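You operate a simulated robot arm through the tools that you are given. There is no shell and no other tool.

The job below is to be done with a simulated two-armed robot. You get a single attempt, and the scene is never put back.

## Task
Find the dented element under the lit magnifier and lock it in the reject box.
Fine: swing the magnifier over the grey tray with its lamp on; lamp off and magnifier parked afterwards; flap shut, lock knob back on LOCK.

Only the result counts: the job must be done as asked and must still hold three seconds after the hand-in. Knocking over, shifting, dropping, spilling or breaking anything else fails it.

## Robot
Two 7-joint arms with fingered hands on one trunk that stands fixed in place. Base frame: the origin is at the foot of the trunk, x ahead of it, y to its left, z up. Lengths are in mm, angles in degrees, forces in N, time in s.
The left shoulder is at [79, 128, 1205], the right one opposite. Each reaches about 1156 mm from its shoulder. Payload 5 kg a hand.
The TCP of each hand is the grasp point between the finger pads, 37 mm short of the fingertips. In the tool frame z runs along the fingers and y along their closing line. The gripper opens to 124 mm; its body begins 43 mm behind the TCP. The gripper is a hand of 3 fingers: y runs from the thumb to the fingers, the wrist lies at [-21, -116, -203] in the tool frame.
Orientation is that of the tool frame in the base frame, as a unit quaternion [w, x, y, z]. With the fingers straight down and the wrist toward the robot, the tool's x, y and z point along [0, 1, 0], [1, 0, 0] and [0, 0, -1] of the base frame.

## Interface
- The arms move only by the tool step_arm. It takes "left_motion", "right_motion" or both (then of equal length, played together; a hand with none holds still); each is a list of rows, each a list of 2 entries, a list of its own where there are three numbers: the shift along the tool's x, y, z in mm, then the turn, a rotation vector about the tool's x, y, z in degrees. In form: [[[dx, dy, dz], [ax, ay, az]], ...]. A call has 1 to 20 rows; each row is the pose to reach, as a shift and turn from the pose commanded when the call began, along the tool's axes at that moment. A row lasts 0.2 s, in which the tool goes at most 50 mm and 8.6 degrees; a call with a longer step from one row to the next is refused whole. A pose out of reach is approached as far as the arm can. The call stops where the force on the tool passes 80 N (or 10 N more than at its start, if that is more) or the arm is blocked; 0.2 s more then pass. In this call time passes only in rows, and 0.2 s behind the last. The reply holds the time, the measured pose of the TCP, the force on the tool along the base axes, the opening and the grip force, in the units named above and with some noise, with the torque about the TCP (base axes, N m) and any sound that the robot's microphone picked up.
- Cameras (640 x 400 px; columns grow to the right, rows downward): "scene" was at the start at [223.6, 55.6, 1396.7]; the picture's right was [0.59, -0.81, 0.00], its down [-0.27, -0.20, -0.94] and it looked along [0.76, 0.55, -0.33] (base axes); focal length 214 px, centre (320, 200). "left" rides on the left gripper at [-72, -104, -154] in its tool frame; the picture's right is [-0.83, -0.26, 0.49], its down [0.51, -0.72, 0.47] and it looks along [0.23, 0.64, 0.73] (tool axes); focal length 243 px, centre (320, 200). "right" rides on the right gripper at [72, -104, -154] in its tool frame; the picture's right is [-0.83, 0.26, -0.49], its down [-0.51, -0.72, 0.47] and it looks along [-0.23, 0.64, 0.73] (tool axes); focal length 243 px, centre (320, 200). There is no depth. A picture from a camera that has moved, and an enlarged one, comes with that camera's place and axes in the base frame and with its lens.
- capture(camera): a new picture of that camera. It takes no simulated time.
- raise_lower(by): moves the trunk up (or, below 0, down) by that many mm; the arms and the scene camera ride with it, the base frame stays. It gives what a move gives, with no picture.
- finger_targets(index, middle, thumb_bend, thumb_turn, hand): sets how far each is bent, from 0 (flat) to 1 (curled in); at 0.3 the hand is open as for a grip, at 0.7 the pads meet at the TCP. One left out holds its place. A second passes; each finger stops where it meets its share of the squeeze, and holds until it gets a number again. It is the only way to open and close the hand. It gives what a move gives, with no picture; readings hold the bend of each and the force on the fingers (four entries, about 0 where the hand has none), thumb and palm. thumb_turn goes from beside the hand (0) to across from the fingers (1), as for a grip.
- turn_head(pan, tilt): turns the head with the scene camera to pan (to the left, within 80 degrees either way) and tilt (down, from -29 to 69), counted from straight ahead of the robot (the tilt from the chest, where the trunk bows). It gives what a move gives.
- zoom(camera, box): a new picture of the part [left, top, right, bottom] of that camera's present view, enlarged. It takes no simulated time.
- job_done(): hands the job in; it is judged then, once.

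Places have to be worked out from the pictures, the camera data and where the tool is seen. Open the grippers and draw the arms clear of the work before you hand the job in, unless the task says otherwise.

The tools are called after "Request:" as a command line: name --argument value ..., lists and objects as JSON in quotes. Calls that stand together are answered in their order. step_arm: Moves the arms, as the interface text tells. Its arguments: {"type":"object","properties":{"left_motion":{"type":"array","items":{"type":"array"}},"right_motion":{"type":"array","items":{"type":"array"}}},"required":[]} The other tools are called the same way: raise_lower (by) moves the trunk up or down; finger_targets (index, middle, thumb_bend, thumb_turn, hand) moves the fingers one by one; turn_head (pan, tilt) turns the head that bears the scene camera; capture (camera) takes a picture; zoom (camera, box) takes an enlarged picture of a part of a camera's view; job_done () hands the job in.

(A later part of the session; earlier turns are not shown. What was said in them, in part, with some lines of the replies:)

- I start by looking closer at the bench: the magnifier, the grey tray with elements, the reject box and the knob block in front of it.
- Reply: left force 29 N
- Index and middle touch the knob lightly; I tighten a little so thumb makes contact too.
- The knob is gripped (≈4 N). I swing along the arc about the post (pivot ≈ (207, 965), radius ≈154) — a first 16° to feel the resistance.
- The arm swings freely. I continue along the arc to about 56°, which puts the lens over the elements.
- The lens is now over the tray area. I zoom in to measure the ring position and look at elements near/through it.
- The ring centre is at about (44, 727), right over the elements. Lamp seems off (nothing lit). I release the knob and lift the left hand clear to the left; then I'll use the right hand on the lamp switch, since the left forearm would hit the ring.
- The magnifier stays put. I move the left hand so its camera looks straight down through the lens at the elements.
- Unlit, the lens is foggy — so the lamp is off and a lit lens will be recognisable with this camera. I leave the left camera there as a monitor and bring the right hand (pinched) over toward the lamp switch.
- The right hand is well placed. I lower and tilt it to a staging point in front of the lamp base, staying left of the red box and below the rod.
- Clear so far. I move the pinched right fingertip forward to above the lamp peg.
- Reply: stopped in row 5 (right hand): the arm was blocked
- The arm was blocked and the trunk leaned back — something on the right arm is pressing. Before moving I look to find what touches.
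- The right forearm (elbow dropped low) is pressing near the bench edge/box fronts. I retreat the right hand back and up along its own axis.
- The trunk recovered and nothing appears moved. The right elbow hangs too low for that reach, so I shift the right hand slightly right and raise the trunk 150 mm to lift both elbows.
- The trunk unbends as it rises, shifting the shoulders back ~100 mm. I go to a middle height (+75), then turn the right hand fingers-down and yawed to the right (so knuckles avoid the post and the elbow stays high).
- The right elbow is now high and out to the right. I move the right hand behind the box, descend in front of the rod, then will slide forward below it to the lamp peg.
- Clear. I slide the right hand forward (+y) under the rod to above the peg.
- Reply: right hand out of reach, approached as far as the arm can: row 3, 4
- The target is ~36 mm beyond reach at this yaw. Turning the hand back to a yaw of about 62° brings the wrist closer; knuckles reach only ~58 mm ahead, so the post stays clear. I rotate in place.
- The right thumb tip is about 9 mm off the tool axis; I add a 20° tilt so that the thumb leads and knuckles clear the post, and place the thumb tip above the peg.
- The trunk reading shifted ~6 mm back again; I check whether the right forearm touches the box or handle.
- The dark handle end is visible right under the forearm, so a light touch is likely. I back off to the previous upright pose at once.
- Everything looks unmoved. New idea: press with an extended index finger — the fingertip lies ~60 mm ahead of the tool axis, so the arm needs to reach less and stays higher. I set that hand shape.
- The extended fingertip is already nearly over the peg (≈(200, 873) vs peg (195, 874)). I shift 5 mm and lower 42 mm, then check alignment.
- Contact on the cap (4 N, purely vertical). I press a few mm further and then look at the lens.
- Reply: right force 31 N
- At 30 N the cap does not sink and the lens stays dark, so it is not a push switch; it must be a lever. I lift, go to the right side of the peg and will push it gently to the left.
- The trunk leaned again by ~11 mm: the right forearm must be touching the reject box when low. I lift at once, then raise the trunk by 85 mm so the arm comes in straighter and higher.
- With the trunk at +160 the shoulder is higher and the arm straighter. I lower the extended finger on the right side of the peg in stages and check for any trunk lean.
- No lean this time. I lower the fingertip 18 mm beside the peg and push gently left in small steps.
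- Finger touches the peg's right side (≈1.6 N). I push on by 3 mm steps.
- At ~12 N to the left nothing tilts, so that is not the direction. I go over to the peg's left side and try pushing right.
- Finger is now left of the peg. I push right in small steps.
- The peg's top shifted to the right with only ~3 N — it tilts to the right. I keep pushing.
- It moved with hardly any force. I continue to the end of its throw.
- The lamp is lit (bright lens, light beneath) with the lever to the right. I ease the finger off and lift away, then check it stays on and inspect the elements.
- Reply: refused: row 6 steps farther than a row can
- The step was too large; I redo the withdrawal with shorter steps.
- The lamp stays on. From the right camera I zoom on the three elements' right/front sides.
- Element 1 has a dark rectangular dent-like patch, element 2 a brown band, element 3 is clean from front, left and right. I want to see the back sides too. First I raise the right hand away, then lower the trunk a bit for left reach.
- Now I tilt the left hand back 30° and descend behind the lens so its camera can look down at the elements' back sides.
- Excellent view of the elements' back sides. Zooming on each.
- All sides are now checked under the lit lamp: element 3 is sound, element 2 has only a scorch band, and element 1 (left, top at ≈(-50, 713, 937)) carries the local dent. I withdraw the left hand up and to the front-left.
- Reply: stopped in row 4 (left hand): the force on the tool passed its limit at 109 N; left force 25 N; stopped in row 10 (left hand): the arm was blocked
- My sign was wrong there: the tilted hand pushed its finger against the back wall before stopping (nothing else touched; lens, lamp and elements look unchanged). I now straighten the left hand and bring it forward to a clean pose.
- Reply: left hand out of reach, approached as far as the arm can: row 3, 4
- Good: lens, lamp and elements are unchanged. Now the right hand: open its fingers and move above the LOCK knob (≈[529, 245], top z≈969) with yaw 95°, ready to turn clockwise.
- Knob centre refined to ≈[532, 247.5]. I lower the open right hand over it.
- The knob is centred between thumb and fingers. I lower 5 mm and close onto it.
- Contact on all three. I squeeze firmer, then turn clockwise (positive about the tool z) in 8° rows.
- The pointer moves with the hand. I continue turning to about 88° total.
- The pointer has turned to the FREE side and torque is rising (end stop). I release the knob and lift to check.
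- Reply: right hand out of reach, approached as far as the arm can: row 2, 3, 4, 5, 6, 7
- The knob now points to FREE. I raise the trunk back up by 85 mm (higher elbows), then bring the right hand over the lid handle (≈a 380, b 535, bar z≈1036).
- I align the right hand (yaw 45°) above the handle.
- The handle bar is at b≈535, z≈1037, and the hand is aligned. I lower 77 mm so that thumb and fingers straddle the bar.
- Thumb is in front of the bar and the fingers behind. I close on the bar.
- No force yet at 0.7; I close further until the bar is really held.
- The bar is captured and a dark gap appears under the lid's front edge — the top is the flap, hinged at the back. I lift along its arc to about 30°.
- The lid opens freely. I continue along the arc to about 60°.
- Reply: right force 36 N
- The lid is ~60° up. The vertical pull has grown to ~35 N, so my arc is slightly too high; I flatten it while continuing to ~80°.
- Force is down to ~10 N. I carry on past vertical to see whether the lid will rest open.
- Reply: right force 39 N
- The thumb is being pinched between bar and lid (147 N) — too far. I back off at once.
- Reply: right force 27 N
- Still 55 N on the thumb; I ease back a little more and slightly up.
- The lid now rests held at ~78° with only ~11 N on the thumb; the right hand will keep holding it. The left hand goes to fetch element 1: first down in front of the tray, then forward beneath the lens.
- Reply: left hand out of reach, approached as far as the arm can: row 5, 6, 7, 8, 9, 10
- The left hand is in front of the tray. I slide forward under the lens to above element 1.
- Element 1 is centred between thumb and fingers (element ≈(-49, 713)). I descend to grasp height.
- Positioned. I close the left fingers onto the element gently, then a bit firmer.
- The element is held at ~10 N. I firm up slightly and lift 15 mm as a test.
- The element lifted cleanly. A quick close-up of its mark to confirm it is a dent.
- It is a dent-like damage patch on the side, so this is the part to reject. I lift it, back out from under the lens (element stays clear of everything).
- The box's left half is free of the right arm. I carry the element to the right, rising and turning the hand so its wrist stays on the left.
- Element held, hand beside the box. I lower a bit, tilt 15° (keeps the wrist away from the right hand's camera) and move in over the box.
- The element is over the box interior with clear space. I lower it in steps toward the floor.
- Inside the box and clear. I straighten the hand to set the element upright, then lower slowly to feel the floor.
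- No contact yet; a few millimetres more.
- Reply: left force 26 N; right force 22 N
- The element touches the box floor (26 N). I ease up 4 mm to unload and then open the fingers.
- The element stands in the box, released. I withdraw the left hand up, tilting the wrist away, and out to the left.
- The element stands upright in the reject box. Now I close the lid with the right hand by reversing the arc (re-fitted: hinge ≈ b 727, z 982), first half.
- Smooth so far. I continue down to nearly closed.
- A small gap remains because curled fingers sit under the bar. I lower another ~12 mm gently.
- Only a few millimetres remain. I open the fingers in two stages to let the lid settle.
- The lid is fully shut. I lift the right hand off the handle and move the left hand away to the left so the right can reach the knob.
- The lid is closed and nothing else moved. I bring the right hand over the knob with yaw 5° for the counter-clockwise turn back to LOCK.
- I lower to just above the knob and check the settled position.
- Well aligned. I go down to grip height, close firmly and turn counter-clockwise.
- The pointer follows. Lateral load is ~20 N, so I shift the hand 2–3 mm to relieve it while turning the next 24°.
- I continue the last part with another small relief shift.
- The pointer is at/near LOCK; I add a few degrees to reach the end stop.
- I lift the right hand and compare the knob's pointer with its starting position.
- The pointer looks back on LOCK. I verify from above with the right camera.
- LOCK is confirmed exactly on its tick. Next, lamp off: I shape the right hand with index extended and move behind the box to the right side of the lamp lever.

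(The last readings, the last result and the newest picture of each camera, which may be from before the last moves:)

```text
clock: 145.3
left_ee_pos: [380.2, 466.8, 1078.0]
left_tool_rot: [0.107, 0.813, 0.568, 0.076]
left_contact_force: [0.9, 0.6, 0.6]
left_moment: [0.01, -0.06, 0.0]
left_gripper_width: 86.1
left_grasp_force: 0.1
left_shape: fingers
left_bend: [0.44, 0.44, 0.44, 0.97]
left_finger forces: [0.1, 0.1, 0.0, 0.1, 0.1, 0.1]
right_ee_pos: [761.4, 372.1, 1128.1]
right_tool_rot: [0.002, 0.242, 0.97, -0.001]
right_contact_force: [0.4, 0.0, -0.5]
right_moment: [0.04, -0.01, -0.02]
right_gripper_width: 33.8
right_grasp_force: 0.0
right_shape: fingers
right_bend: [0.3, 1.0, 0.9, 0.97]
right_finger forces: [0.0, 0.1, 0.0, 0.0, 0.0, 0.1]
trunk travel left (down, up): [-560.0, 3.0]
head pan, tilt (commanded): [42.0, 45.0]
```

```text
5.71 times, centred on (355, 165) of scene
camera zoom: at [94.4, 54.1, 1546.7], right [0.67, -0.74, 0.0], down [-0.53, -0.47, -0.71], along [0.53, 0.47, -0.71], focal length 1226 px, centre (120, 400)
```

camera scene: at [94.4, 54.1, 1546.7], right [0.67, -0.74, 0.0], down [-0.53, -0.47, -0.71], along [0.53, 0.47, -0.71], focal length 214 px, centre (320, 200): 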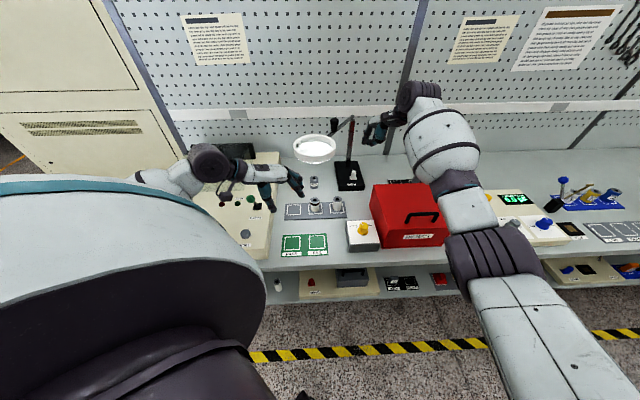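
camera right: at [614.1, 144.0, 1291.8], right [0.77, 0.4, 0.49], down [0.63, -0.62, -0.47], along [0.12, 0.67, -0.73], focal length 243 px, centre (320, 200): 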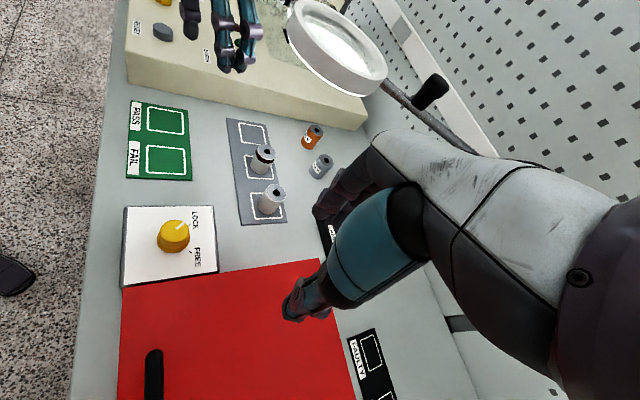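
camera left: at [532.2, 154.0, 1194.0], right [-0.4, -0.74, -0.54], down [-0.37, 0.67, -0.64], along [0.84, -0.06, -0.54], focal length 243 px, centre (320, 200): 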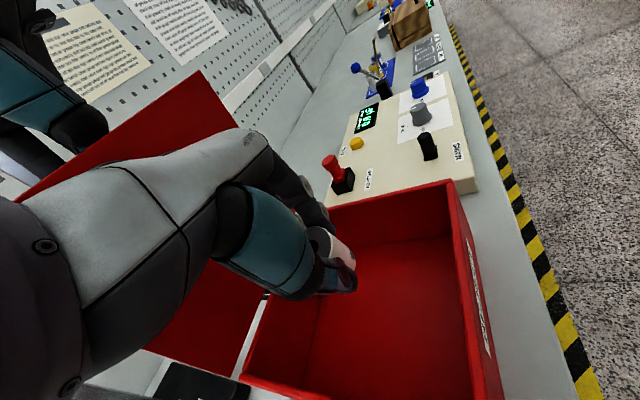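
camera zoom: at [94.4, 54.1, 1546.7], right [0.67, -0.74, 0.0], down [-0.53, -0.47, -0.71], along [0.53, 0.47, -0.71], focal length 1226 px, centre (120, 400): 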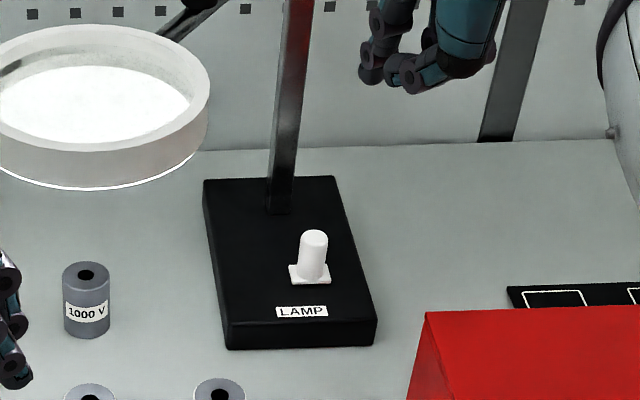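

Interesting — plate and peg together slid ~24 mm to the right: it is a slide switch. I lower the finger on its right side and will push it back left to its original stop.

Request:
step_arm --right_motion '[[[-3.8, -1.2, 32], [0, 0, 0]], [[-3.8, -1.2, 64], [0, 0, 0]], [[-3.8, -1.2, 96], [0, 0, 0]], [[-3.8, -1.2, 128], [0, 0, 0]], [[-3.8, -1.2, 148], [0, 0, 0]], [[-3.8, -1.2, 162], [0, 0, 0]], [[-3.8, -1.2, 162], [0, 0, 0]]]'

Request:
zoom --camera "scene" --box '[325, 130, 385, 200]'

Request:
capture --camera "right"

```text
clock: 146.9
left_ee_pos: [381.0, 467.2, 1078.0]
left_tool_rot: [0.108, 0.813, 0.568, 0.075]
left_contact_force: [-0.7, -0.3, -0.3]
left_moment: [-0.05, 0.03, 0.04]
left_gripper_width: 86.4
left_grasp_force: 0.1
left_shape: fingers
left_bend: [0.44, 0.44, 0.44, 0.97]
left_finger forces: [0.0, 0.0, 0.0, 0.1, 0.0, 0.1]
right_ee_pos: [764.5, 370.7, 964.5]
right_tool_rot: [0.002, 0.242, 0.97, 0.0]
right_contact_force: [0.1, -0.8, -0.3]
right_moment: [0.03, -0.03, -0.04]
right_gripper_width: 33.8
right_grasp_force: 0.1
right_shape: fingers
right_bend: [0.3, 1.0, 0.9, 0.97]
right_finger forces: [0.0, 0.1, 0.0, 0.0, 0.0, 0.1]
trunk travel left (down, up): [-560.0, 3.0]
head pan, tilt (commanded): [42.0, 45.0]
```

```text
5.71 times, centred on (355, 165) of scene
camera zoom: at [94.3, 55.2, 1546.7], right [0.67, -0.74, 0.0], down [-0.53, -0.47, -0.71], along [0.53, 0.47, -0.71], focal length 1226 px, centre (120, 400)
```

zoom: 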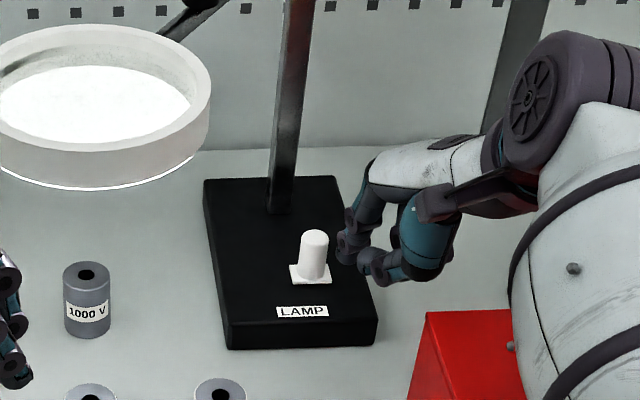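

```text
taken
camera right: at [649.9, 313.3, 1119.7], right [0.85, -0.16, 0.5], down [0.11, -0.88, -0.47], along [0.51, 0.45, -0.73], focal length 243 px, centre (320, 200)
```

right: 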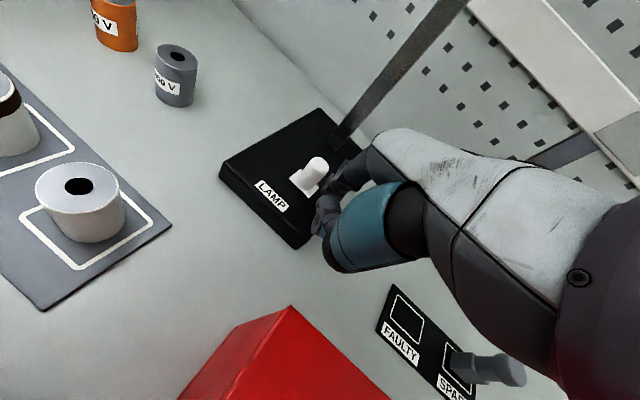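

The fingertip is right of the peg. I push left in small steps until the stop is felt.

Request:
step_arm --right_motion '[[[5.7, 1.7, 0], [0, 0, 0]], [[11.5, 3.5, 0], [0, 0, 0]], [[17.2, 5.2, 0], [0, 0, 0]], [[23, 7, 0], [0, 0, 0]], [[27.8, 8.4, 0], [0, 0, 0]], [[31.6, 9.6, 0], [0, 0, 0]]]'

Request:
zoom --camera "scene" --box '[285, 115, 385, 225]'

```text
clock: 148.3
left_ee_pos: [381.0, 466.5, 1078.8]
left_tool_rot: [0.108, 0.812, 0.569, 0.075]
left_contact_force: [-0.2, 0.2, 0.3]
left_moment: [0.0, 0.01, 0.02]
left_gripper_width: 85.9
left_grasp_force: 0.0
left_shape: fingers
left_bend: [0.44, 0.44, 0.44, 0.97]
left_finger forces: [0.0, 0.0, 0.0, 0.0, 0.0, 0.0]
right_ee_pos: [740.6, 392.9, 965.5]
right_tool_rot: [0.003, 0.242, 0.97, -0.001]
right_contact_force: [0.3, 1.1, -0.3]
right_moment: [-0.03, -0.04, -0.02]
right_gripper_width: 33.3
right_grasp_force: 0.0
right_shape: fingers
right_bend: [0.3, 1.0, 0.9, 0.97]
right_finger forces: [0.1, 0.0, 0.1, 0.0, 0.0, 0.0]
trunk travel left (down, up): [-560.0, 3.0]
head pan, tilt (commanded): [42.0, 45.0]
```

```text
3.64 times, centred on (335, 170) of scene
camera zoom: at [94.1, 55.4, 1546.7], right [0.67, -0.74, 0.0], down [-0.53, -0.47, -0.71], along [0.53, 0.47, -0.71], focal length 780 px, centre (266, 309)
```

zoom: 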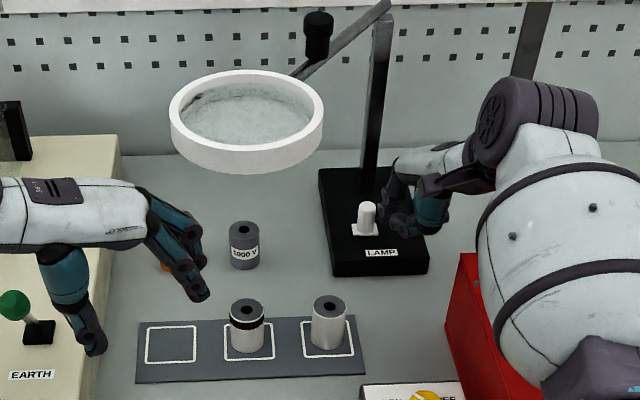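

The lamp is off. I nudge a few mm further to seat the slider at its original stop.

Request:
step_arm --right_motion '[[[2.9, 0.9, 0], [0, 0, 0]], [[4.8, 1.4, 0], [0, 0, 0]], [[6.2, 1.9, 0], [0, 0, 0]]]'

Request:
zoom --camera "scene" --box '[325, 130, 385, 200]'

```text
clock: 149.1
left_ee_pos: [381.3, 467.0, 1079.1]
left_tool_rot: [0.107, 0.812, 0.568, 0.076]
left_contact_force: [-0.2, -0.7, -0.8]
left_moment: [0.03, 0.0, 0.04]
left_gripper_width: 86.2
left_grasp_force: 0.0
left_shape: fingers
left_bend: [0.44, 0.44, 0.44, 0.97]
left_finger forces: [0.1, 0.0, 0.0, 0.0, 0.0, 0.0]
right_ee_pos: [736.7, 398.1, 964.6]
right_tool_rot: [0.003, 0.242, 0.97, -0.001]
right_contact_force: [1.3, -2.2, 0.7]
right_moment: [0.01, -0.1, -0.25]
right_gripper_width: 33.1
right_grasp_force: 2.2
right_shape: fingers
right_bend: [0.31, 1.0, 0.9, 0.97]
right_finger forces: [3.7, 0.1, 0.0, 0.0, 0.0, 0.0]
trunk travel left (down, up): [-560.0, 3.0]
head pan, tilt (commanded): [42.0, 45.0]
```

```text
5.71 times, centred on (355, 165) of scene
camera zoom: at [94.5, 54.7, 1546.7], right [0.67, -0.74, 0.0], down [-0.53, -0.47, -0.71], along [0.53, 0.47, -0.71], focal length 1226 px, centre (120, 400)
```

zoom: 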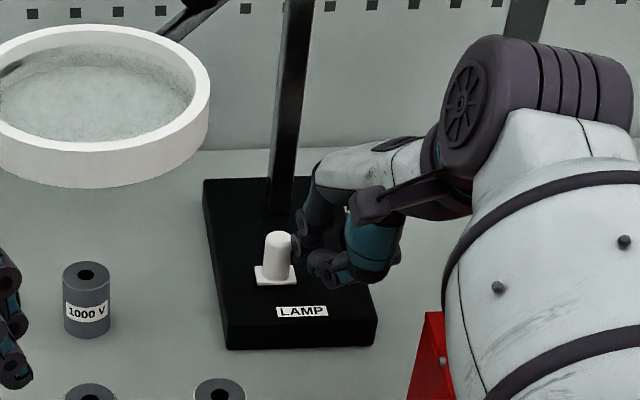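

Slider is at its original stop, lamp off. I retreat the right hand the same way as before.

Request:
step_arm --right_motion '[[[-6, -2, 0], [0, 0, 0]], [[-10, -3, -30], [0, 0, 0]], [[-18, -18, -65], [0, 0, 0]], [[-28, -40, -100], [0, 0, 0]], [[-40, -65, -135], [0, 0, 0]], [[-55, -95, -165], [0, 0, 0]], [[-70, -120, -200], [0, 0, 0]], [[-85, -140, -240], [0, 0, 0]]]'

Request:
capture --camera "scene"

Request:
capture --camera "right"

```text
clock: 150.9
left_ee_pos: [379.6, 466.0, 1079.5]
left_tool_rot: [0.108, 0.812, 0.568, 0.077]
left_contact_force: [0.2, 0.0, -0.1]
left_moment: [0.03, -0.03, 0.01]
left_gripper_width: 86.2
left_grasp_force: 0.1
left_shape: fingers
left_bend: [0.44, 0.44, 0.44, 0.97]
left_finger forces: [0.0, 0.0, 0.0, 0.0, 0.0, 0.0]
right_ee_pos: [744.0, 234.2, 1205.1]
right_tool_rot: [0.002, 0.243, 0.97, -0.001]
right_contact_force: [0.3, -0.2, -0.5]
right_moment: [0.05, -0.02, -0.02]
right_gripper_width: 33.6
right_grasp_force: 0.1
right_shape: fingers
right_bend: [0.3, 1.0, 0.9, 0.97]
right_finger forces: [0.0, 0.1, 0.0, 0.1, 0.0, 0.0]
trunk travel left (down, up): [-560.0, 3.0]
head pan, tilt (commanded): [42.0, 45.0]
```

```text
taken
camera scene: at [93.5, 54.0, 1546.9], right [0.67, -0.74, 0.0], down [-0.53, -0.47, -0.71], along [0.53, 0.47, -0.71], focal length 214 px, centre (320, 200)
```

scene: 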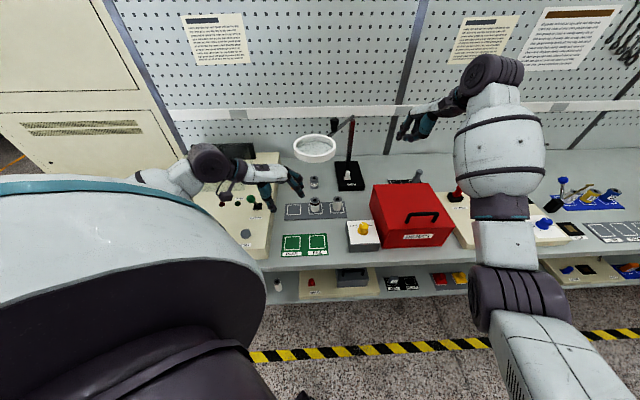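

```text
taken
camera right: at [629.2, 176.8, 1359.8], right [0.85, -0.16, 0.5], down [0.11, -0.88, -0.47], along [0.51, 0.46, -0.73], focal length 243 px, centre (320, 200)
```

right: 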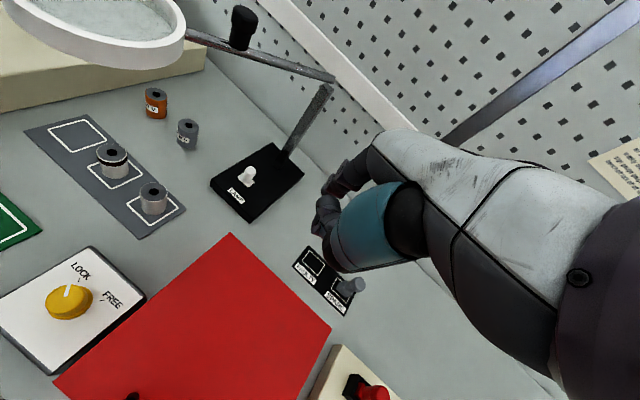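

Now the left hand parks the magnifier. First I raise and straighten it, turning back toward the bench.

Request:
step_arm --left_motion '[[[4.2, 1, -38.6], [3.75, 0, 0]], [[8.5, 2, -77], [7.5, 0, 0]], [[12.7, 3, -115.7], [11.25, 0, 0]], [[16.9, 3.9, -154.3], [15, 0, 0]], [[16.9, 3.9, -154.3], [15, 0, 0]]]'

Request:
step_arm --left_motion '[[[7.9, 0.9, -16], [0, 0, -8.1]], [[15.7, 1.8, -32], [0, 0, -16.2]], [[23.6, 2.7, -48], [0, 0, -24.4]], [[31.5, 3.6, -65], [0, 0, -32.5]], [[39.3, 4.5, -81], [0, 0, -40.6]], [[47.2, 5.4, -97], [0, 0, -48.8]], [[55, 6.3, -114], [0, 0, -56.9]], [[62.9, 7.2, -130], [0, 0, -65]], [[62.9, 7.2, -130], [0, 0, -65]]]'

Request:
capture --camera "scene"

Request:
capture --camera "left"

```text
clock: 152.1
left_ee_pos: [351.9, 498.2, 1229.3]
left_tool_rot: [0.001, 0.82, 0.573, 0.001]
left_contact_force: [-0.3, 0.0, 0.3]
left_moment: [0.02, 0.01, -0.01]
left_gripper_width: 86.0
left_grasp_force: 0.1
left_shape: fingers
left_bend: [0.44, 0.44, 0.44, 0.97]
left_finger forces: [0.0, 0.0, 0.0, 0.0, 0.0, 0.0]
right_ee_pos: [744.0, 234.6, 1204.3]
right_tool_rot: [0.003, 0.242, 0.97, -0.001]
right_contact_force: [-0.2, 0.1, -0.4]
right_moment: [0.02, -0.02, 0.01]
right_gripper_width: 33.4
right_grasp_force: 0.2
right_shape: fingers
right_bend: [0.3, 1.0, 0.9, 0.97]
right_finger forces: [0.0, 0.0, 0.0, 0.0, 0.0, 0.0]
trunk travel left (down, up): [-560.0, 3.0]
head pan, tilt (commanded): [42.0, 45.0]
```

```text
clock: 154.1
left_ee_pos: [380.8, 553.5, 1357.3]
left_tool_rot: [0.001, 0.382, 0.924, 0.001]
left_contact_force: [0.5, -0.4, -0.8]
left_moment: [-0.03, 0.01, 0.0]
left_gripper_width: 86.0
left_grasp_force: 0.0
left_shape: fingers
left_bend: [0.44, 0.44, 0.44, 0.97]
left_finger forces: [0.0, 0.0, 0.0, 0.0, 0.1, 0.0]
right_ee_pos: [746.3, 236.6, 1203.8]
right_tool_rot: [0.003, 0.242, 0.97, -0.002]
right_contact_force: [0.5, 0.8, 0.3]
right_moment: [0.01, 0.05, 0.0]
right_gripper_width: 33.6
right_grasp_force: 0.1
right_shape: fingers
right_bend: [0.3, 1.0, 0.9, 0.97]
right_finger forces: [0.1, 0.1, 0.1, 0.0, 0.0, 0.0]
trunk travel left (down, up): [-560.0, 3.0]
head pan, tilt (commanded): [42.0, 45.0]
```

```text
taken
camera scene: at [94.9, 55.5, 1546.6], right [0.67, -0.74, 0.0], down [-0.53, -0.47, -0.71], along [0.53, 0.47, -0.71], focal length 214 px, centre (320, 200)
```

scene: 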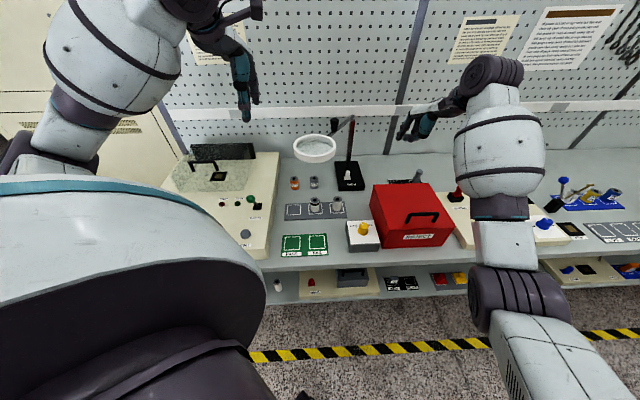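

```text
taken
camera left: at [357.0, 428.8, 1510.7], right [0.4, -0.77, -0.49], down [-0.87, -0.15, -0.47], along [0.29, 0.62, -0.73], focal length 243 px, centre (320, 200)
```

left: 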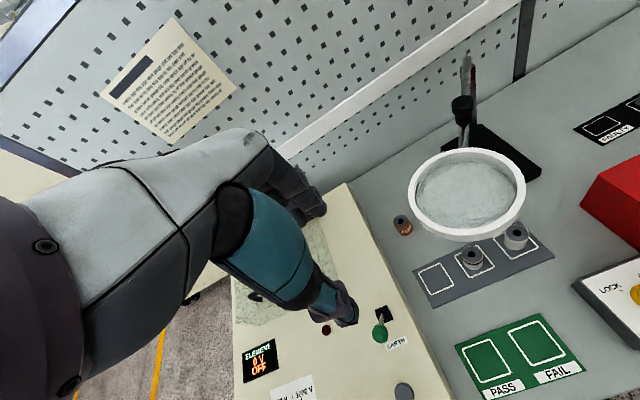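

I move above the magnifier's knob (≈(120, 838)) with the yaw I released it at.

Request:
step_arm --left_motion '[[[-34.6, 25.4, 2], [0, 0, -4]], [[-69.1, 50.9, 5], [0, 0, -8]], [[-103.7, 76.3, 7], [0, 0, -12]], [[-138.3, 101.7, 10], [0, 0, -16]], [[-172.9, 127.1, 12], [0, 0, -20]], [[-207.4, 152.6, 15], [0, 0, -24]], [[-242, 178, 17], [0, 0, -28]], [[-242, 178, 17], [0, 0, -28]]]'

Request:
finger_targets --hand "left" --index 0.42 --middle 0.42 --thumb_bend 0.42

Request:
capture --camera "left"

Request:
zoom --camera "scene" --box '[260, 40, 420, 190]'

```text
clock: 155.9
left_ee_pos: [675.8, 508.0, 1340.3]
left_tool_rot: [0.002, 0.147, 0.989, 0.0]
left_contact_force: [-0.8, 0.1, -0.6]
left_moment: [-0.03, 0.01, -0.01]
left_gripper_width: 86.3
left_grasp_force: 0.1
left_shape: fingers
left_bend: [0.44, 0.44, 0.44, 0.97]
left_finger forces: [0.1, 0.0, 0.1, 0.1, 0.1, 0.1]
right_ee_pos: [744.4, 236.1, 1204.7]
right_tool_rot: [0.003, 0.242, 0.97, -0.002]
right_contact_force: [-0.4, 0.6, 0.5]
right_moment: [0.0, 0.01, -0.02]
right_gripper_width: 33.7
right_grasp_force: 0.2
right_shape: fingers
right_bend: [0.3, 1.0, 0.9, 0.97]
right_finger forces: [0.0, 0.0, 0.1, 0.0, 0.0, 0.0]
trunk travel left (down, up): [-560.0, 3.0]
head pan, tilt (commanded): [42.0, 45.0]
```

```text
clock: 156.9
left_ee_pos: [676.3, 505.6, 1340.8]
left_tool_rot: [0.001, 0.149, 0.989, 0.0]
left_contact_force: [0.0, -0.4, -0.2]
left_moment: [0.01, 0.0, 0.02]
left_gripper_width: 91.9
left_grasp_force: 0.0
left_shape: fingers
left_bend: [0.42, 0.42, 0.42, 0.97]
left_finger forces: [0.1, 0.0, 0.1, 0.0, 0.0, 0.1]
right_ee_pos: [743.7, 234.4, 1203.5]
right_tool_rot: [0.001, 0.241, 0.97, -0.001]
right_contact_force: [0.6, 1.0, 0.2]
right_moment: [-0.04, 0.03, -0.01]
right_gripper_width: 33.6
right_grasp_force: 0.1
right_shape: fingers
right_bend: [0.3, 1.0, 0.9, 0.97]
right_finger forces: [0.1, 0.0, 0.0, 0.0, 0.1, 0.0]
trunk travel left (down, up): [-560.0, 3.0]
head pan, tilt (commanded): [42.0, 45.0]
```

```text
taken
camera left: at [714.3, 385.7, 1493.2], right [0.72, -0.49, -0.49], down [-0.7, -0.54, -0.47], along [-0.03, 0.68, -0.73], focal length 243 px, centre (320, 200)
```

left: 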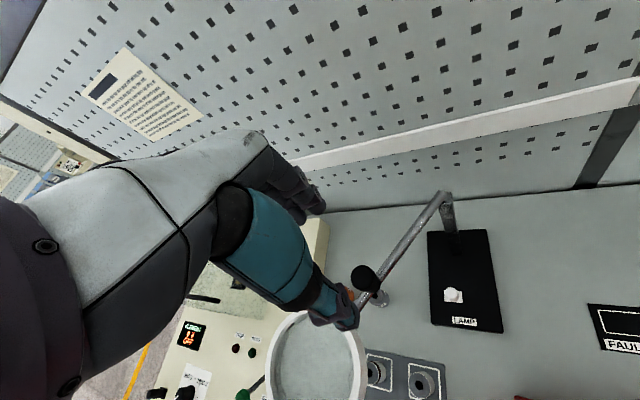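

```text
2.67 times, centred on (340, 115) of scene
camera zoom: at [94.9, 54.7, 1546.6], right [0.67, -0.74, 0.0], down [-0.53, -0.47, -0.71], along [0.53, 0.47, -0.71], focal length 572 px, centre (267, 427)
```

zoom: 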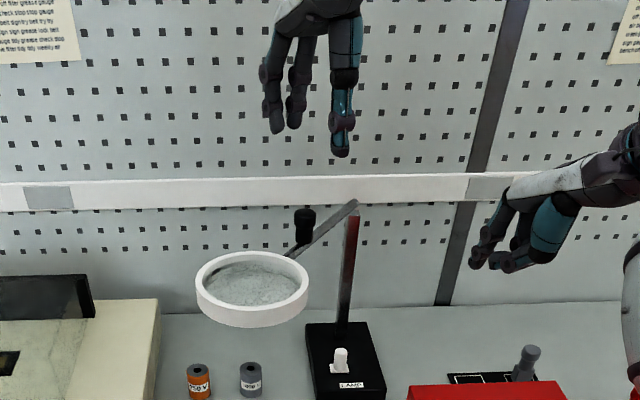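

The knob is at ≈[678.7, 507.8]. I centre and descend over it with fingertips staying above the rod.

Request:
step_arm --left_motion '[[[-1.6, 2.8, 40], [0, 0, 0]], [[-1.6, 2.8, 80], [0, 0, 0]], [[-1.6, 2.8, 110], [0, 0, 0]], [[-1.6, 2.8, 123], [0, 0, 0]], [[-1.6, 2.8, 123], [0, 0, 0]]]'

Request:
zoom --camera "scene" --box '[280, 60, 380, 160]'

Request:
zoom --camera "left" --box '[200, 120, 420, 320]'

```text
clock: 158.1
left_ee_pos: [679.7, 508.9, 1219.1]
left_tool_rot: [0.001, 0.148, 0.989, 0.0]
left_contact_force: [-0.4, 0.4, 0.3]
left_moment: [-0.03, -0.01, 0.04]
left_gripper_width: 92.0
left_grasp_force: 0.0
left_shape: fingers
left_bend: [0.42, 0.42, 0.42, 0.97]
left_finger forces: [0.1, 0.1, 0.0, 0.1, 0.0, 0.0]
right_ee_pos: [745.8, 235.9, 1204.3]
right_tool_rot: [0.004, 0.242, 0.97, -0.002]
right_contact_force: [-0.2, 0.2, -0.2]
right_moment: [0.04, 0.02, 0.02]
right_gripper_width: 33.7
right_grasp_force: 0.0
right_shape: fingers
right_bend: [0.3, 1.0, 0.9, 0.97]
right_finger forces: [0.0, 0.1, 0.1, 0.0, 0.0, 0.1]
trunk travel left (down, up): [-560.0, 3.0]
head pan, tilt (commanded): [42.0, 45.0]
```

```text
4.00 times, centred on (330, 110) of scene
camera zoom: at [94.5, 55.1, 1546.7], right [0.67, -0.74, 0.0], down [-0.53, -0.47, -0.71], along [0.53, 0.47, -0.71], focal length 858 px, centre (280, 560)
```

zoom: 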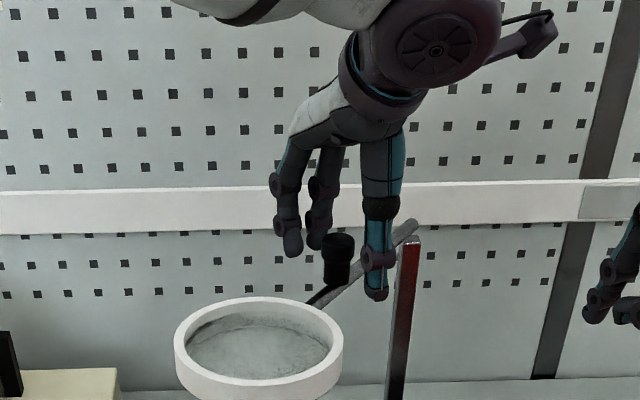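

```text
2.00 times, centred on (310, 220) of left
camera zoom: at [716.5, 388.9, 1371.0], right [0.72, -0.49, -0.49], down [-0.7, -0.54, -0.47], along [-0.03, 0.68, -0.73], focal length 485 px, centre (340, 160)
```

zoom: 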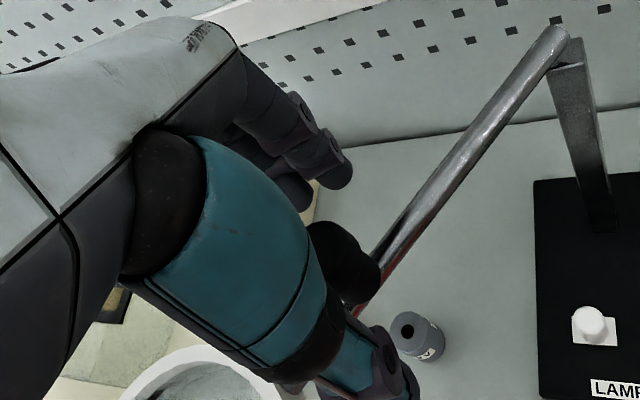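

The knob is between thumb and fingers as before. I close on it.

Request:
finger_targets --hand "left" --index 0.64 --middle 0.64 --thumb_bend 0.64

Request:
finger_targets --hand "left" --index 0.68 --middle 0.68 --thumb_bend 0.7

Request:
zoom --camera "left" --box '[200, 120, 420, 320]'

```text
clock: 159.1
left_ee_pos: [678.6, 509.4, 1220.0]
left_tool_rot: [0.001, 0.149, 0.989, 0.0]
left_contact_force: [-0.2, -0.1, 0.0]
left_moment: [0.02, -0.01, -0.02]
left_gripper_width: 26.3
left_grasp_force: 1.0
left_shape: fingers
left_bend: [0.63, 0.64, 0.63, 0.97]
left_finger forces: [0.4, 0.0, 0.0, 0.0, 0.5, 0.0]
right_ee_pos: [745.0, 234.9, 1204.8]
right_tool_rot: [0.002, 0.242, 0.97, -0.002]
right_contact_force: [-0.7, -0.5, -1.3]
right_moment: [-0.03, 0.02, -0.04]
right_gripper_width: 33.8
right_grasp_force: 0.0
right_shape: fingers
right_bend: [0.3, 1.0, 0.9, 0.97]
right_finger forces: [0.0, 0.1, 0.1, 0.0, 0.1, 0.0]
trunk travel left (down, up): [-560.0, 3.0]
head pan, tilt (commanded): [42.0, 45.0]
```

```text
clock: 160.1
left_ee_pos: [678.5, 509.8, 1217.8]
left_tool_rot: [0.0, 0.148, 0.989, -0.001]
left_contact_force: [-0.1, -0.7, -0.7]
left_moment: [-0.02, 0.03, -0.02]
left_gripper_width: 22.7
left_grasp_force: 5.3
left_shape: fingers
left_bend: [0.65, 0.66, 0.66, 0.97]
left_finger forces: [3.1, 1.8, 0.0, 0.1, 5.7, 0.0]
right_ee_pos: [744.9, 235.4, 1204.8]
right_tool_rot: [0.003, 0.241, 0.97, -0.001]
right_contact_force: [0.3, 0.3, 1.3]
right_moment: [-0.02, 0.05, 0.02]
right_gripper_width: 34.1
right_grasp_force: 0.0
right_shape: fingers
right_bend: [0.3, 1.0, 0.9, 0.97]
right_finger forces: [0.0, 0.0, 0.0, 0.0, 0.1, 0.0]
trunk travel left (down, up): [-560.0, 3.0]
head pan, tilt (commanded): [42.0, 45.0]
```

```text
2.00 times, centred on (310, 220) of left
camera zoom: at [716.3, 389.0, 1371.1], right [0.72, -0.49, -0.49], down [-0.7, -0.54, -0.47], along [-0.03, 0.68, -0.73], focal length 485 px, centre (340, 160)
```

zoom: 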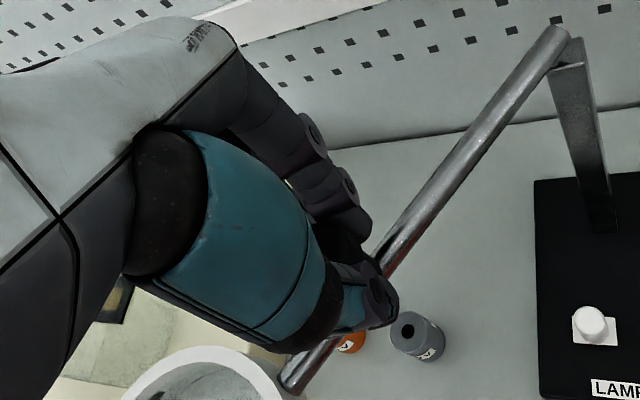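

Gripped. I swing the magnifier back along its arc to the recorded parked position.

Request:
step_arm --left_motion '[[[5.4, 11.9, 0], [0, 0, 2.5]], [[9.9, 24.5, 0], [0, 0, 5]], [[13.2, 37.4, 0], [0, 0, 7.6]], [[15.5, 50.6, 0], [0, 0, 10.2]], [[16.5, 63.9, 0], [0, 0, 12.7]], [[16.4, 77.2, 0], [0, 0, 15.3]], [[15.2, 90.5, 0], [0, 0, 17.8]], [[12.7, 103.6, 0], [0, 0, 20.4]], [[9.2, 116.5, 0], [0, 0, 22.9]], [[4.5, 128.9, 0], [0, 0, 25.5]]]'

Request:
zoom --camera "scene" --box '[250, 60, 390, 150]'

Request:
capture --camera "left"

```text
clock: 162.3
left_ee_pos: [713.8, 635.2, 1218.4]
left_tool_rot: [0.001, 0.364, 0.932, -0.001]
left_contact_force: [1.2, -0.7, -2.1]
left_moment: [-0.03, -0.04, -0.09]
left_gripper_width: 20.1
left_grasp_force: 5.2
left_shape: fingers
left_bend: [0.66, 0.66, 0.66, 0.98]
left_finger forces: [3.1, 3.4, 0.0, 0.0, 4.5, 0.1]
right_ee_pos: [744.7, 236.0, 1203.3]
right_tool_rot: [0.003, 0.242, 0.97, -0.002]
right_contact_force: [0.8, -0.3, -0.1]
right_moment: [0.02, -0.01, -0.01]
right_gripper_width: 33.6
right_grasp_force: 0.0
right_shape: fingers
right_bend: [0.3, 1.0, 0.9, 0.97]
right_finger forces: [0.0, 0.1, 0.0, 0.0, 0.1, 0.1]
trunk travel left (down, up): [-560.0, 3.0]
head pan, tilt (commanded): [42.0, 45.0]
```

```text
4.44 times, centred on (320, 105) of scene
camera zoom: at [95.4, 56.0, 1546.5], right [0.67, -0.74, 0.0], down [-0.53, -0.47, -0.71], along [0.52, 0.47, -0.71], focal length 953 px, centre (320, 622)
```

zoom: 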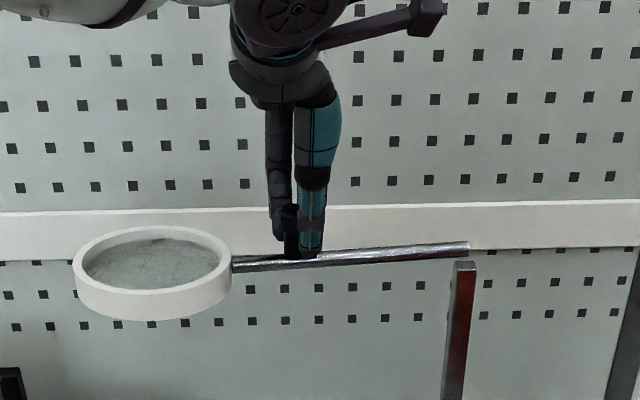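

```text
taken
camera left: at [695.1, 509.8, 1371.4], right [0.43, -0.75, -0.49], down [-0.86, -0.19, -0.47], along [0.26, 0.63, -0.73], focal length 243 px, centre (320, 200)
```

left: 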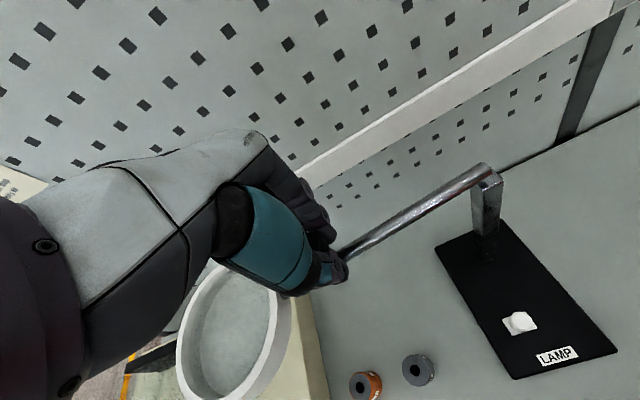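

About 5° remain. I finish the swing to the recorded parked knob position.

Request:
step_arm --left_motion '[[[0.5, 6.3, 0], [0, 0, 1.2]], [[1, 12.6, 0], [0, 0, 2.4]], [[1, 12.6, 0], [0, 0, 2.4]]]'

Request:
finger_targets --hand "left" --index 0.42 --middle 0.42 --thumb_bend 0.42

Request:
zoom --camera "scene" --box '[250, 60, 390, 150]'

```text
clock: 163.1
left_ee_pos: [720.8, 644.4, 1218.7]
left_tool_rot: [0.001, 0.383, 0.924, 0.001]
left_contact_force: [4.1, -0.2, -1.9]
left_moment: [-0.03, -0.11, -0.12]
left_gripper_width: 20.0
left_grasp_force: 6.2
left_shape: fingers
left_bend: [0.66, 0.65, 0.66, 0.98]
left_finger forces: [4.3, 3.7, 0.1, 0.1, 4.0, 0.1]
right_ee_pos: [745.4, 235.2, 1203.8]
right_tool_rot: [0.002, 0.243, 0.97, -0.002]
right_contact_force: [0.2, -0.3, 0.4]
right_moment: [0.01, 0.0, -0.01]
right_gripper_width: 33.6
right_grasp_force: 0.0
right_shape: fingers
right_bend: [0.3, 1.0, 0.9, 0.97]
right_finger forces: [0.0, 0.0, 0.0, 0.0, 0.0, 0.0]
trunk travel left (down, up): [-560.0, 3.0]
head pan, tilt (commanded): [42.0, 45.0]
```

```text
clock: 164.1
left_ee_pos: [719.3, 644.7, 1218.2]
left_tool_rot: [0.001, 0.382, 0.924, 0.001]
left_contact_force: [0.6, -0.6, 0.3]
left_moment: [0.01, -0.01, -0.02]
left_gripper_width: 91.9
left_grasp_force: 0.1
left_shape: fingers
left_bend: [0.42, 0.42, 0.42, 0.98]
left_finger forces: [0.0, 0.0, 0.0, 0.0, 0.0, 0.0]
right_ee_pos: [744.9, 235.3, 1203.7]
right_tool_rot: [0.003, 0.242, 0.97, -0.002]
right_contact_force: [0.4, -0.7, -0.2]
right_moment: [0.01, -0.01, -0.01]
right_gripper_width: 33.6
right_grasp_force: 0.0
right_shape: fingers
right_bend: [0.3, 1.0, 0.9, 0.97]
right_finger forces: [0.0, 0.0, 0.1, 0.0, 0.0, 0.0]
trunk travel left (down, up): [-560.0, 3.0]
head pan, tilt (commanded): [42.0, 45.0]
```

```text
4.44 times, centred on (320, 105) of scene
camera zoom: at [94.1, 55.2, 1546.7], right [0.67, -0.74, 0.0], down [-0.53, -0.47, -0.71], along [0.53, 0.47, -0.71], focal length 953 px, centre (320, 622)
```

zoom: 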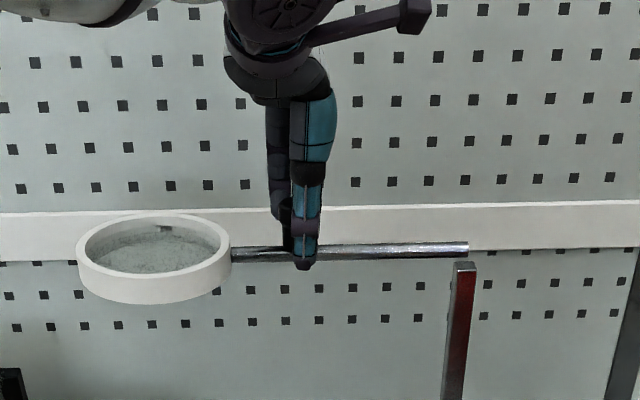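

I lift to the same hover pose as before gripping and compare the picture with the original parked view.

Request:
step_arm --left_motion '[[[0, 0, -35], [0, 0, 0]], [[2, -2, -75], [0, 0, 0]], [[4, -3.8, -110.5], [0, 0, 0]], [[4, -3.8, -110.5], [0, 0, 0]]]'

Request:
zoom --camera "left" --box '[230, 200, 530, 400]'

Request:
zoom --camera "scene" --box '[250, 60, 390, 150]'

```text
clock: 165.1
left_ee_pos: [714.3, 645.2, 1328.5]
left_tool_rot: [0.0, 0.383, 0.924, 0.001]
left_contact_force: [-0.1, 0.5, -1.0]
left_moment: [0.04, 0.02, 0.0]
left_gripper_width: 91.9
left_grasp_force: 0.1
left_shape: fingers
left_bend: [0.42, 0.42, 0.42, 0.98]
left_finger forces: [0.0, 0.0, 0.0, 0.0, 0.0, 0.0]
right_ee_pos: [745.3, 234.8, 1204.4]
right_tool_rot: [0.002, 0.242, 0.97, -0.002]
right_contact_force: [-0.3, 0.3, 0.1]
right_moment: [-0.03, 0.01, -0.01]
right_gripper_width: 33.7
right_grasp_force: 0.1
right_shape: fingers
right_bend: [0.3, 1.0, 0.9, 0.97]
right_finger forces: [0.0, 0.1, 0.0, 0.0, 0.1, 0.0]
trunk travel left (down, up): [-560.0, 3.0]
head pan, tilt (commanded): [42.0, 45.0]
```

```text
2.00 times, centred on (380, 300) of left
camera zoom: at [691.3, 520.4, 1480.9], right [0.4, -0.77, -0.49], down [-0.87, -0.15, -0.47], along [0.29, 0.62, -0.73], focal length 485 px, centre (200, 0)
```

zoom: 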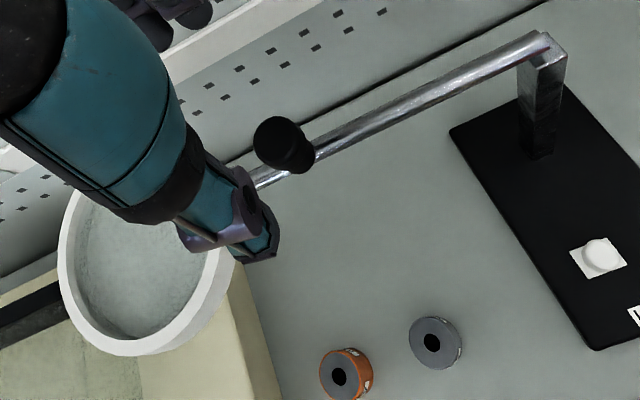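

```text
4.44 times, centred on (320, 105) of scene
camera zoom: at [95.1, 55.5, 1546.5], right [0.67, -0.74, 0.0], down [-0.53, -0.47, -0.71], along [0.53, 0.47, -0.71], focal length 953 px, centre (320, 622)
```

zoom: 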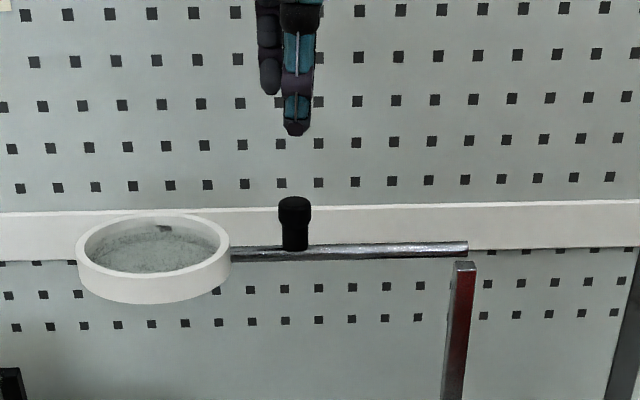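

The view matches the original parked picture within ~1 mm. Now I open both grippers and draw both arms up and clear.

Request:
finger_targets --hand "right" --index 0.3 --middle 0.3 --thumb_bend 0.3

Request:
finger_targets --hand "left" --index 0.3 --middle 0.3 --thumb_bend 0.3

Request:
step_arm --left_motion '[[[0, 0, -40], [0, 0, 0]], [[0, 0, -80], [0, 0, 0]], [[0, -20, -115], [0, 0, 0]], [[20, -55, -135], [0, 0, 0]], [[45, -90, -150], [0, 0, 0]], [[70, -125, -150], [0, 0, 0]], [[95, -160, -150], [0, 0, 0]], [[120, -195, -150], [0, 0, 0]], [[140, -230, -150], [0, 0, 0]], [[160, -260, -150], [0, 0, 0]]]' --right_motion '[[[0, 0, -40], [0, 0, 0]], [[0, 0, -80], [0, 0, 0]], [[0, 0, -120], [0, 0, 0]], [[0, 0, -160], [0, 0, 0]], [[-20, -20, -195], [0, 0, 0]], [[-40, -40, -230], [0, 0, 0]], [[-60, -60, -260], [0, 0, 0]], [[-80, -80, -280], [0, 0, 0]], [[-100, -100, -300], [0, 0, 0]], [[-120, -120, -310], [0, 0, 0]]]'

Request:
capture --camera "scene"

Request:
capture --camera "left"

Request:
capture --camera "right"

```text
clock: 166.1
left_ee_pos: [714.0, 642.6, 1328.7]
left_tool_rot: [0.001, 0.383, 0.924, 0.0]
left_contact_force: [1.4, 0.3, 0.0]
left_moment: [-0.02, -0.01, -0.04]
left_gripper_width: 91.9
left_grasp_force: 0.1
left_shape: fingers
left_bend: [0.42, 0.42, 0.42, 0.98]
left_finger forces: [0.1, 0.1, 0.1, 0.1, 0.1, 0.1]
right_ee_pos: [744.4, 233.3, 1204.4]
right_tool_rot: [0.003, 0.242, 0.97, 0.0]
right_contact_force: [-0.4, -0.1, -0.2]
right_moment: [0.01, -0.01, 0.0]
right_gripper_width: 128.4
right_grasp_force: 0.0
right_shape: fingers
right_bend: [0.3, 0.3, 0.3, 0.97]
right_finger forces: [0.0, 0.0, 0.0, 0.0, 0.0, 0.0]
trunk travel left (down, up): [-560.0, 3.0]
head pan, tilt (commanded): [42.0, 45.0]
```

```text
clock: 167.1
left_ee_pos: [713.6, 646.2, 1327.6]
left_tool_rot: [0.001, 0.383, 0.924, 0.0]
left_contact_force: [-0.9, 0.0, 0.7]
left_moment: [0.02, 0.0, 0.01]
left_gripper_width: 128.3
left_grasp_force: 0.1
left_shape: fingers
left_bend: [0.3, 0.3, 0.3, 0.98]
left_finger forces: [0.0, 0.0, 0.0, 0.0, 0.0, 0.0]
right_ee_pos: [744.7, 235.2, 1203.2]
right_tool_rot: [0.002, 0.242, 0.97, -0.002]
right_contact_force: [0.7, -0.3, 0.0]
right_moment: [0.01, 0.02, 0.01]
right_gripper_width: 128.4
right_grasp_force: 0.0
right_shape: fingers
right_bend: [0.3, 0.3, 0.3, 0.97]
right_finger forces: [0.0, 0.0, 0.0, 0.1, 0.0, 0.0]
trunk travel left (down, up): [-560.0, 3.0]
head pan, tilt (commanded): [42.0, 45.0]
```

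```text
clock: 169.3
left_ee_pos: [416.6, 571.8, 1478.9]
left_tool_rot: [0.001, 0.382, 0.924, 0.001]
left_contact_force: [0.5, 0.3, 0.2]
left_moment: [0.03, 0.0, 0.0]
left_gripper_width: 128.7
left_grasp_force: 0.1
left_shape: fingers
left_bend: [0.3, 0.3, 0.3, 0.98]
left_finger forces: [0.0, 0.1, 0.0, 0.0, 0.1, 0.0]
right_ee_pos: [791.3, 74.4, 1517.3]
right_tool_rot: [0.003, 0.242, 0.97, -0.001]
right_contact_force: [-0.7, 0.4, 1.7]
right_moment: [0.02, -0.04, 0.01]
right_gripper_width: 128.4
right_grasp_force: 0.0
right_shape: fingers
right_bend: [0.3, 0.3, 0.3, 0.97]
right_finger forces: [0.0, 0.0, 0.0, 0.1, 0.0, 0.1]
trunk travel left (down, up): [-560.0, 3.0]
head pan, tilt (commanded): [42.0, 45.0]
```

```text
taken
camera scene: at [93.8, 54.9, 1546.7], right [0.67, -0.74, 0.0], down [-0.53, -0.47, -0.71], along [0.53, 0.47, -0.71], focal length 214 px, centre (320, 200)
```

scene: 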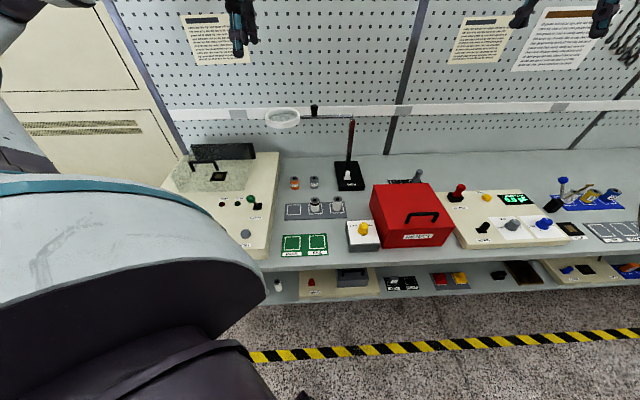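

```text
taken
camera left: at [393.5, 448.1, 1631.5], right [0.4, -0.77, -0.49], down [-0.87, -0.15, -0.47], along [0.29, 0.62, -0.73], focal length 243 px, centre (320, 200)
```

left: 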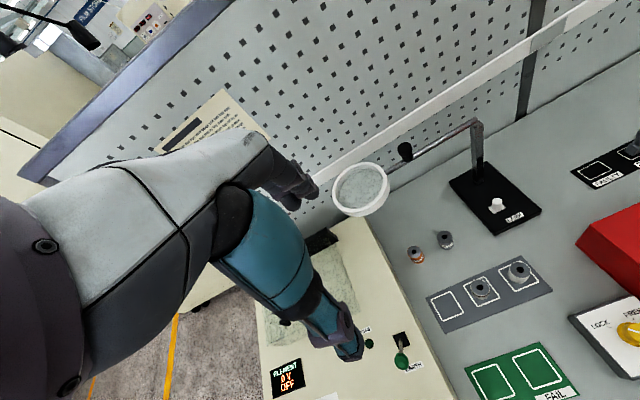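

```text
taken
camera right: at [677.3, 16.4, 1671.9], right [0.85, -0.16, 0.5], down [0.11, -0.88, -0.47], along [0.51, 0.45, -0.73], focal length 243 px, centre (320, 200)
```

right: 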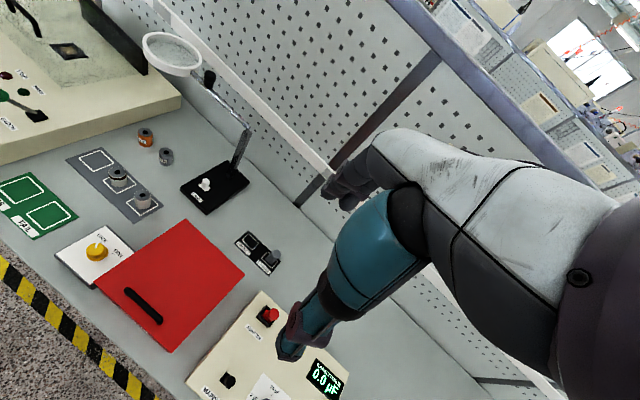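

Both arms are clear. Final checks: I zoom on all the key objects to verify positions and states.

Request:
zoom --camera "scene" --box '[335, 170, 465, 265]'

Request:
zoom --camera "scene" --box '[260, 90, 380, 230]'

Request:
zoom --camera "right" --box '[40, 180, 260, 360]'

Request:
zoom --camera "right" --box '[60, 100, 280, 280]'

```text
4.21 times, centred on (400, 218) of scene
camera zoom: at [93.8, 54.9, 1546.7], right [0.67, -0.74, 0.0], down [-0.53, -0.47, -0.71], along [0.53, 0.47, -0.71], focal length 903 px, centre (-17, 126)
```

zoom: 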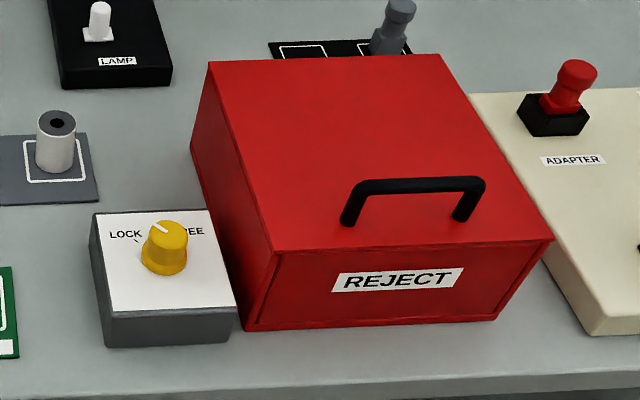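

```text
2.86 times, centred on (320, 160) of scene
camera zoom: at [93.8, 54.9, 1546.7], right [0.67, -0.74, 0.0], down [-0.53, -0.47, -0.71], along [0.53, 0.47, -0.71], focal length 613 px, centre (320, 314)
```

zoom: 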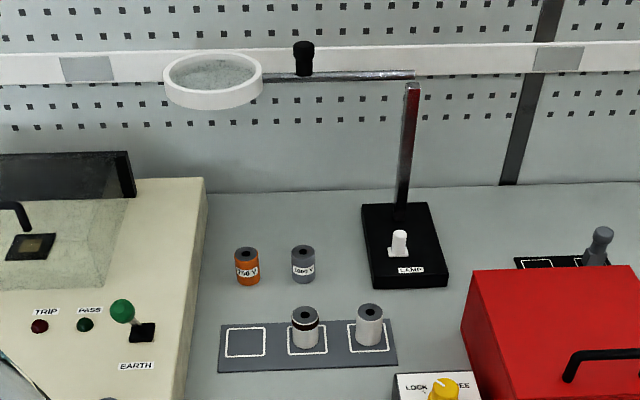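

```text
2.22 times, centred on (150, 270) of right
camera zoom: at [677.3, 16.4, 1671.9], right [0.85, -0.16, 0.5], down [0.11, -0.88, -0.47], along [0.51, 0.45, -0.73], focal length 539 px, centre (698, 44)
```

zoom: 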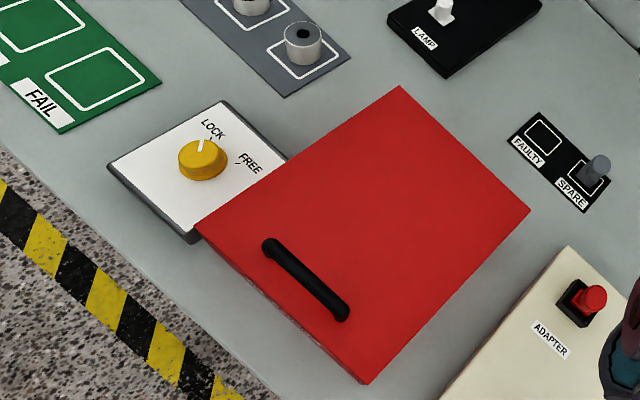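

```text
2.22 times, centred on (170, 190) of right
camera zoom: at [677.3, 16.4, 1671.9], right [0.85, -0.16, 0.5], down [0.11, -0.88, -0.47], along [0.51, 0.45, -0.73], focal length 539 px, centre (653, 222)
```

zoom: 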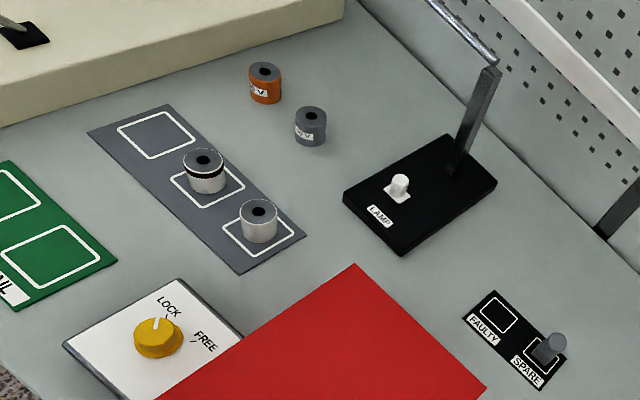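

Everything checks out: the dented element is inside the shut, locked reject box with the knob on the LOCK tick. The lamp is off with its slider back at its stop, and the magnifier is parked as at the start. The other elements and boxes are where they were, and both open hands are clear. Handing in.

Request:
job_done

```text
The job is handed in.
```

I handed the job in with the dented element in the reject box, the flap shut and the lock knob back on LOCK. I don't have the judge's result.

- **Which element:** I rejected the left element on the tray, the one with a local dark patch on its side. The middle element had only a brown band around it, and the right one was clean on every side I could see. No lens view showed a physical dent; the glass is foggy unlit and solid white when lit. I judged the patch to be the dent from camera views of the elements with the lamp on.
- **Magnifier and lamp:** I swung the magnifier over the tray and turned the lamp on. Afterwards I switched it off, slid the switch back to its stop and parked the magnifier within about 1–2 mm of where it started.
- **Rough contacts along the way:**
    - The right forearm pressed against the bench edge or nearby boxes and later touched the reject box.
    - One left finger hit the back wall at 109 N before the move stopped.
    - The right thumb was pinched at about 147 N while opening the flap.

In the final pictures nothing looked shifted or damaged, and both open hands were clear of the bench.
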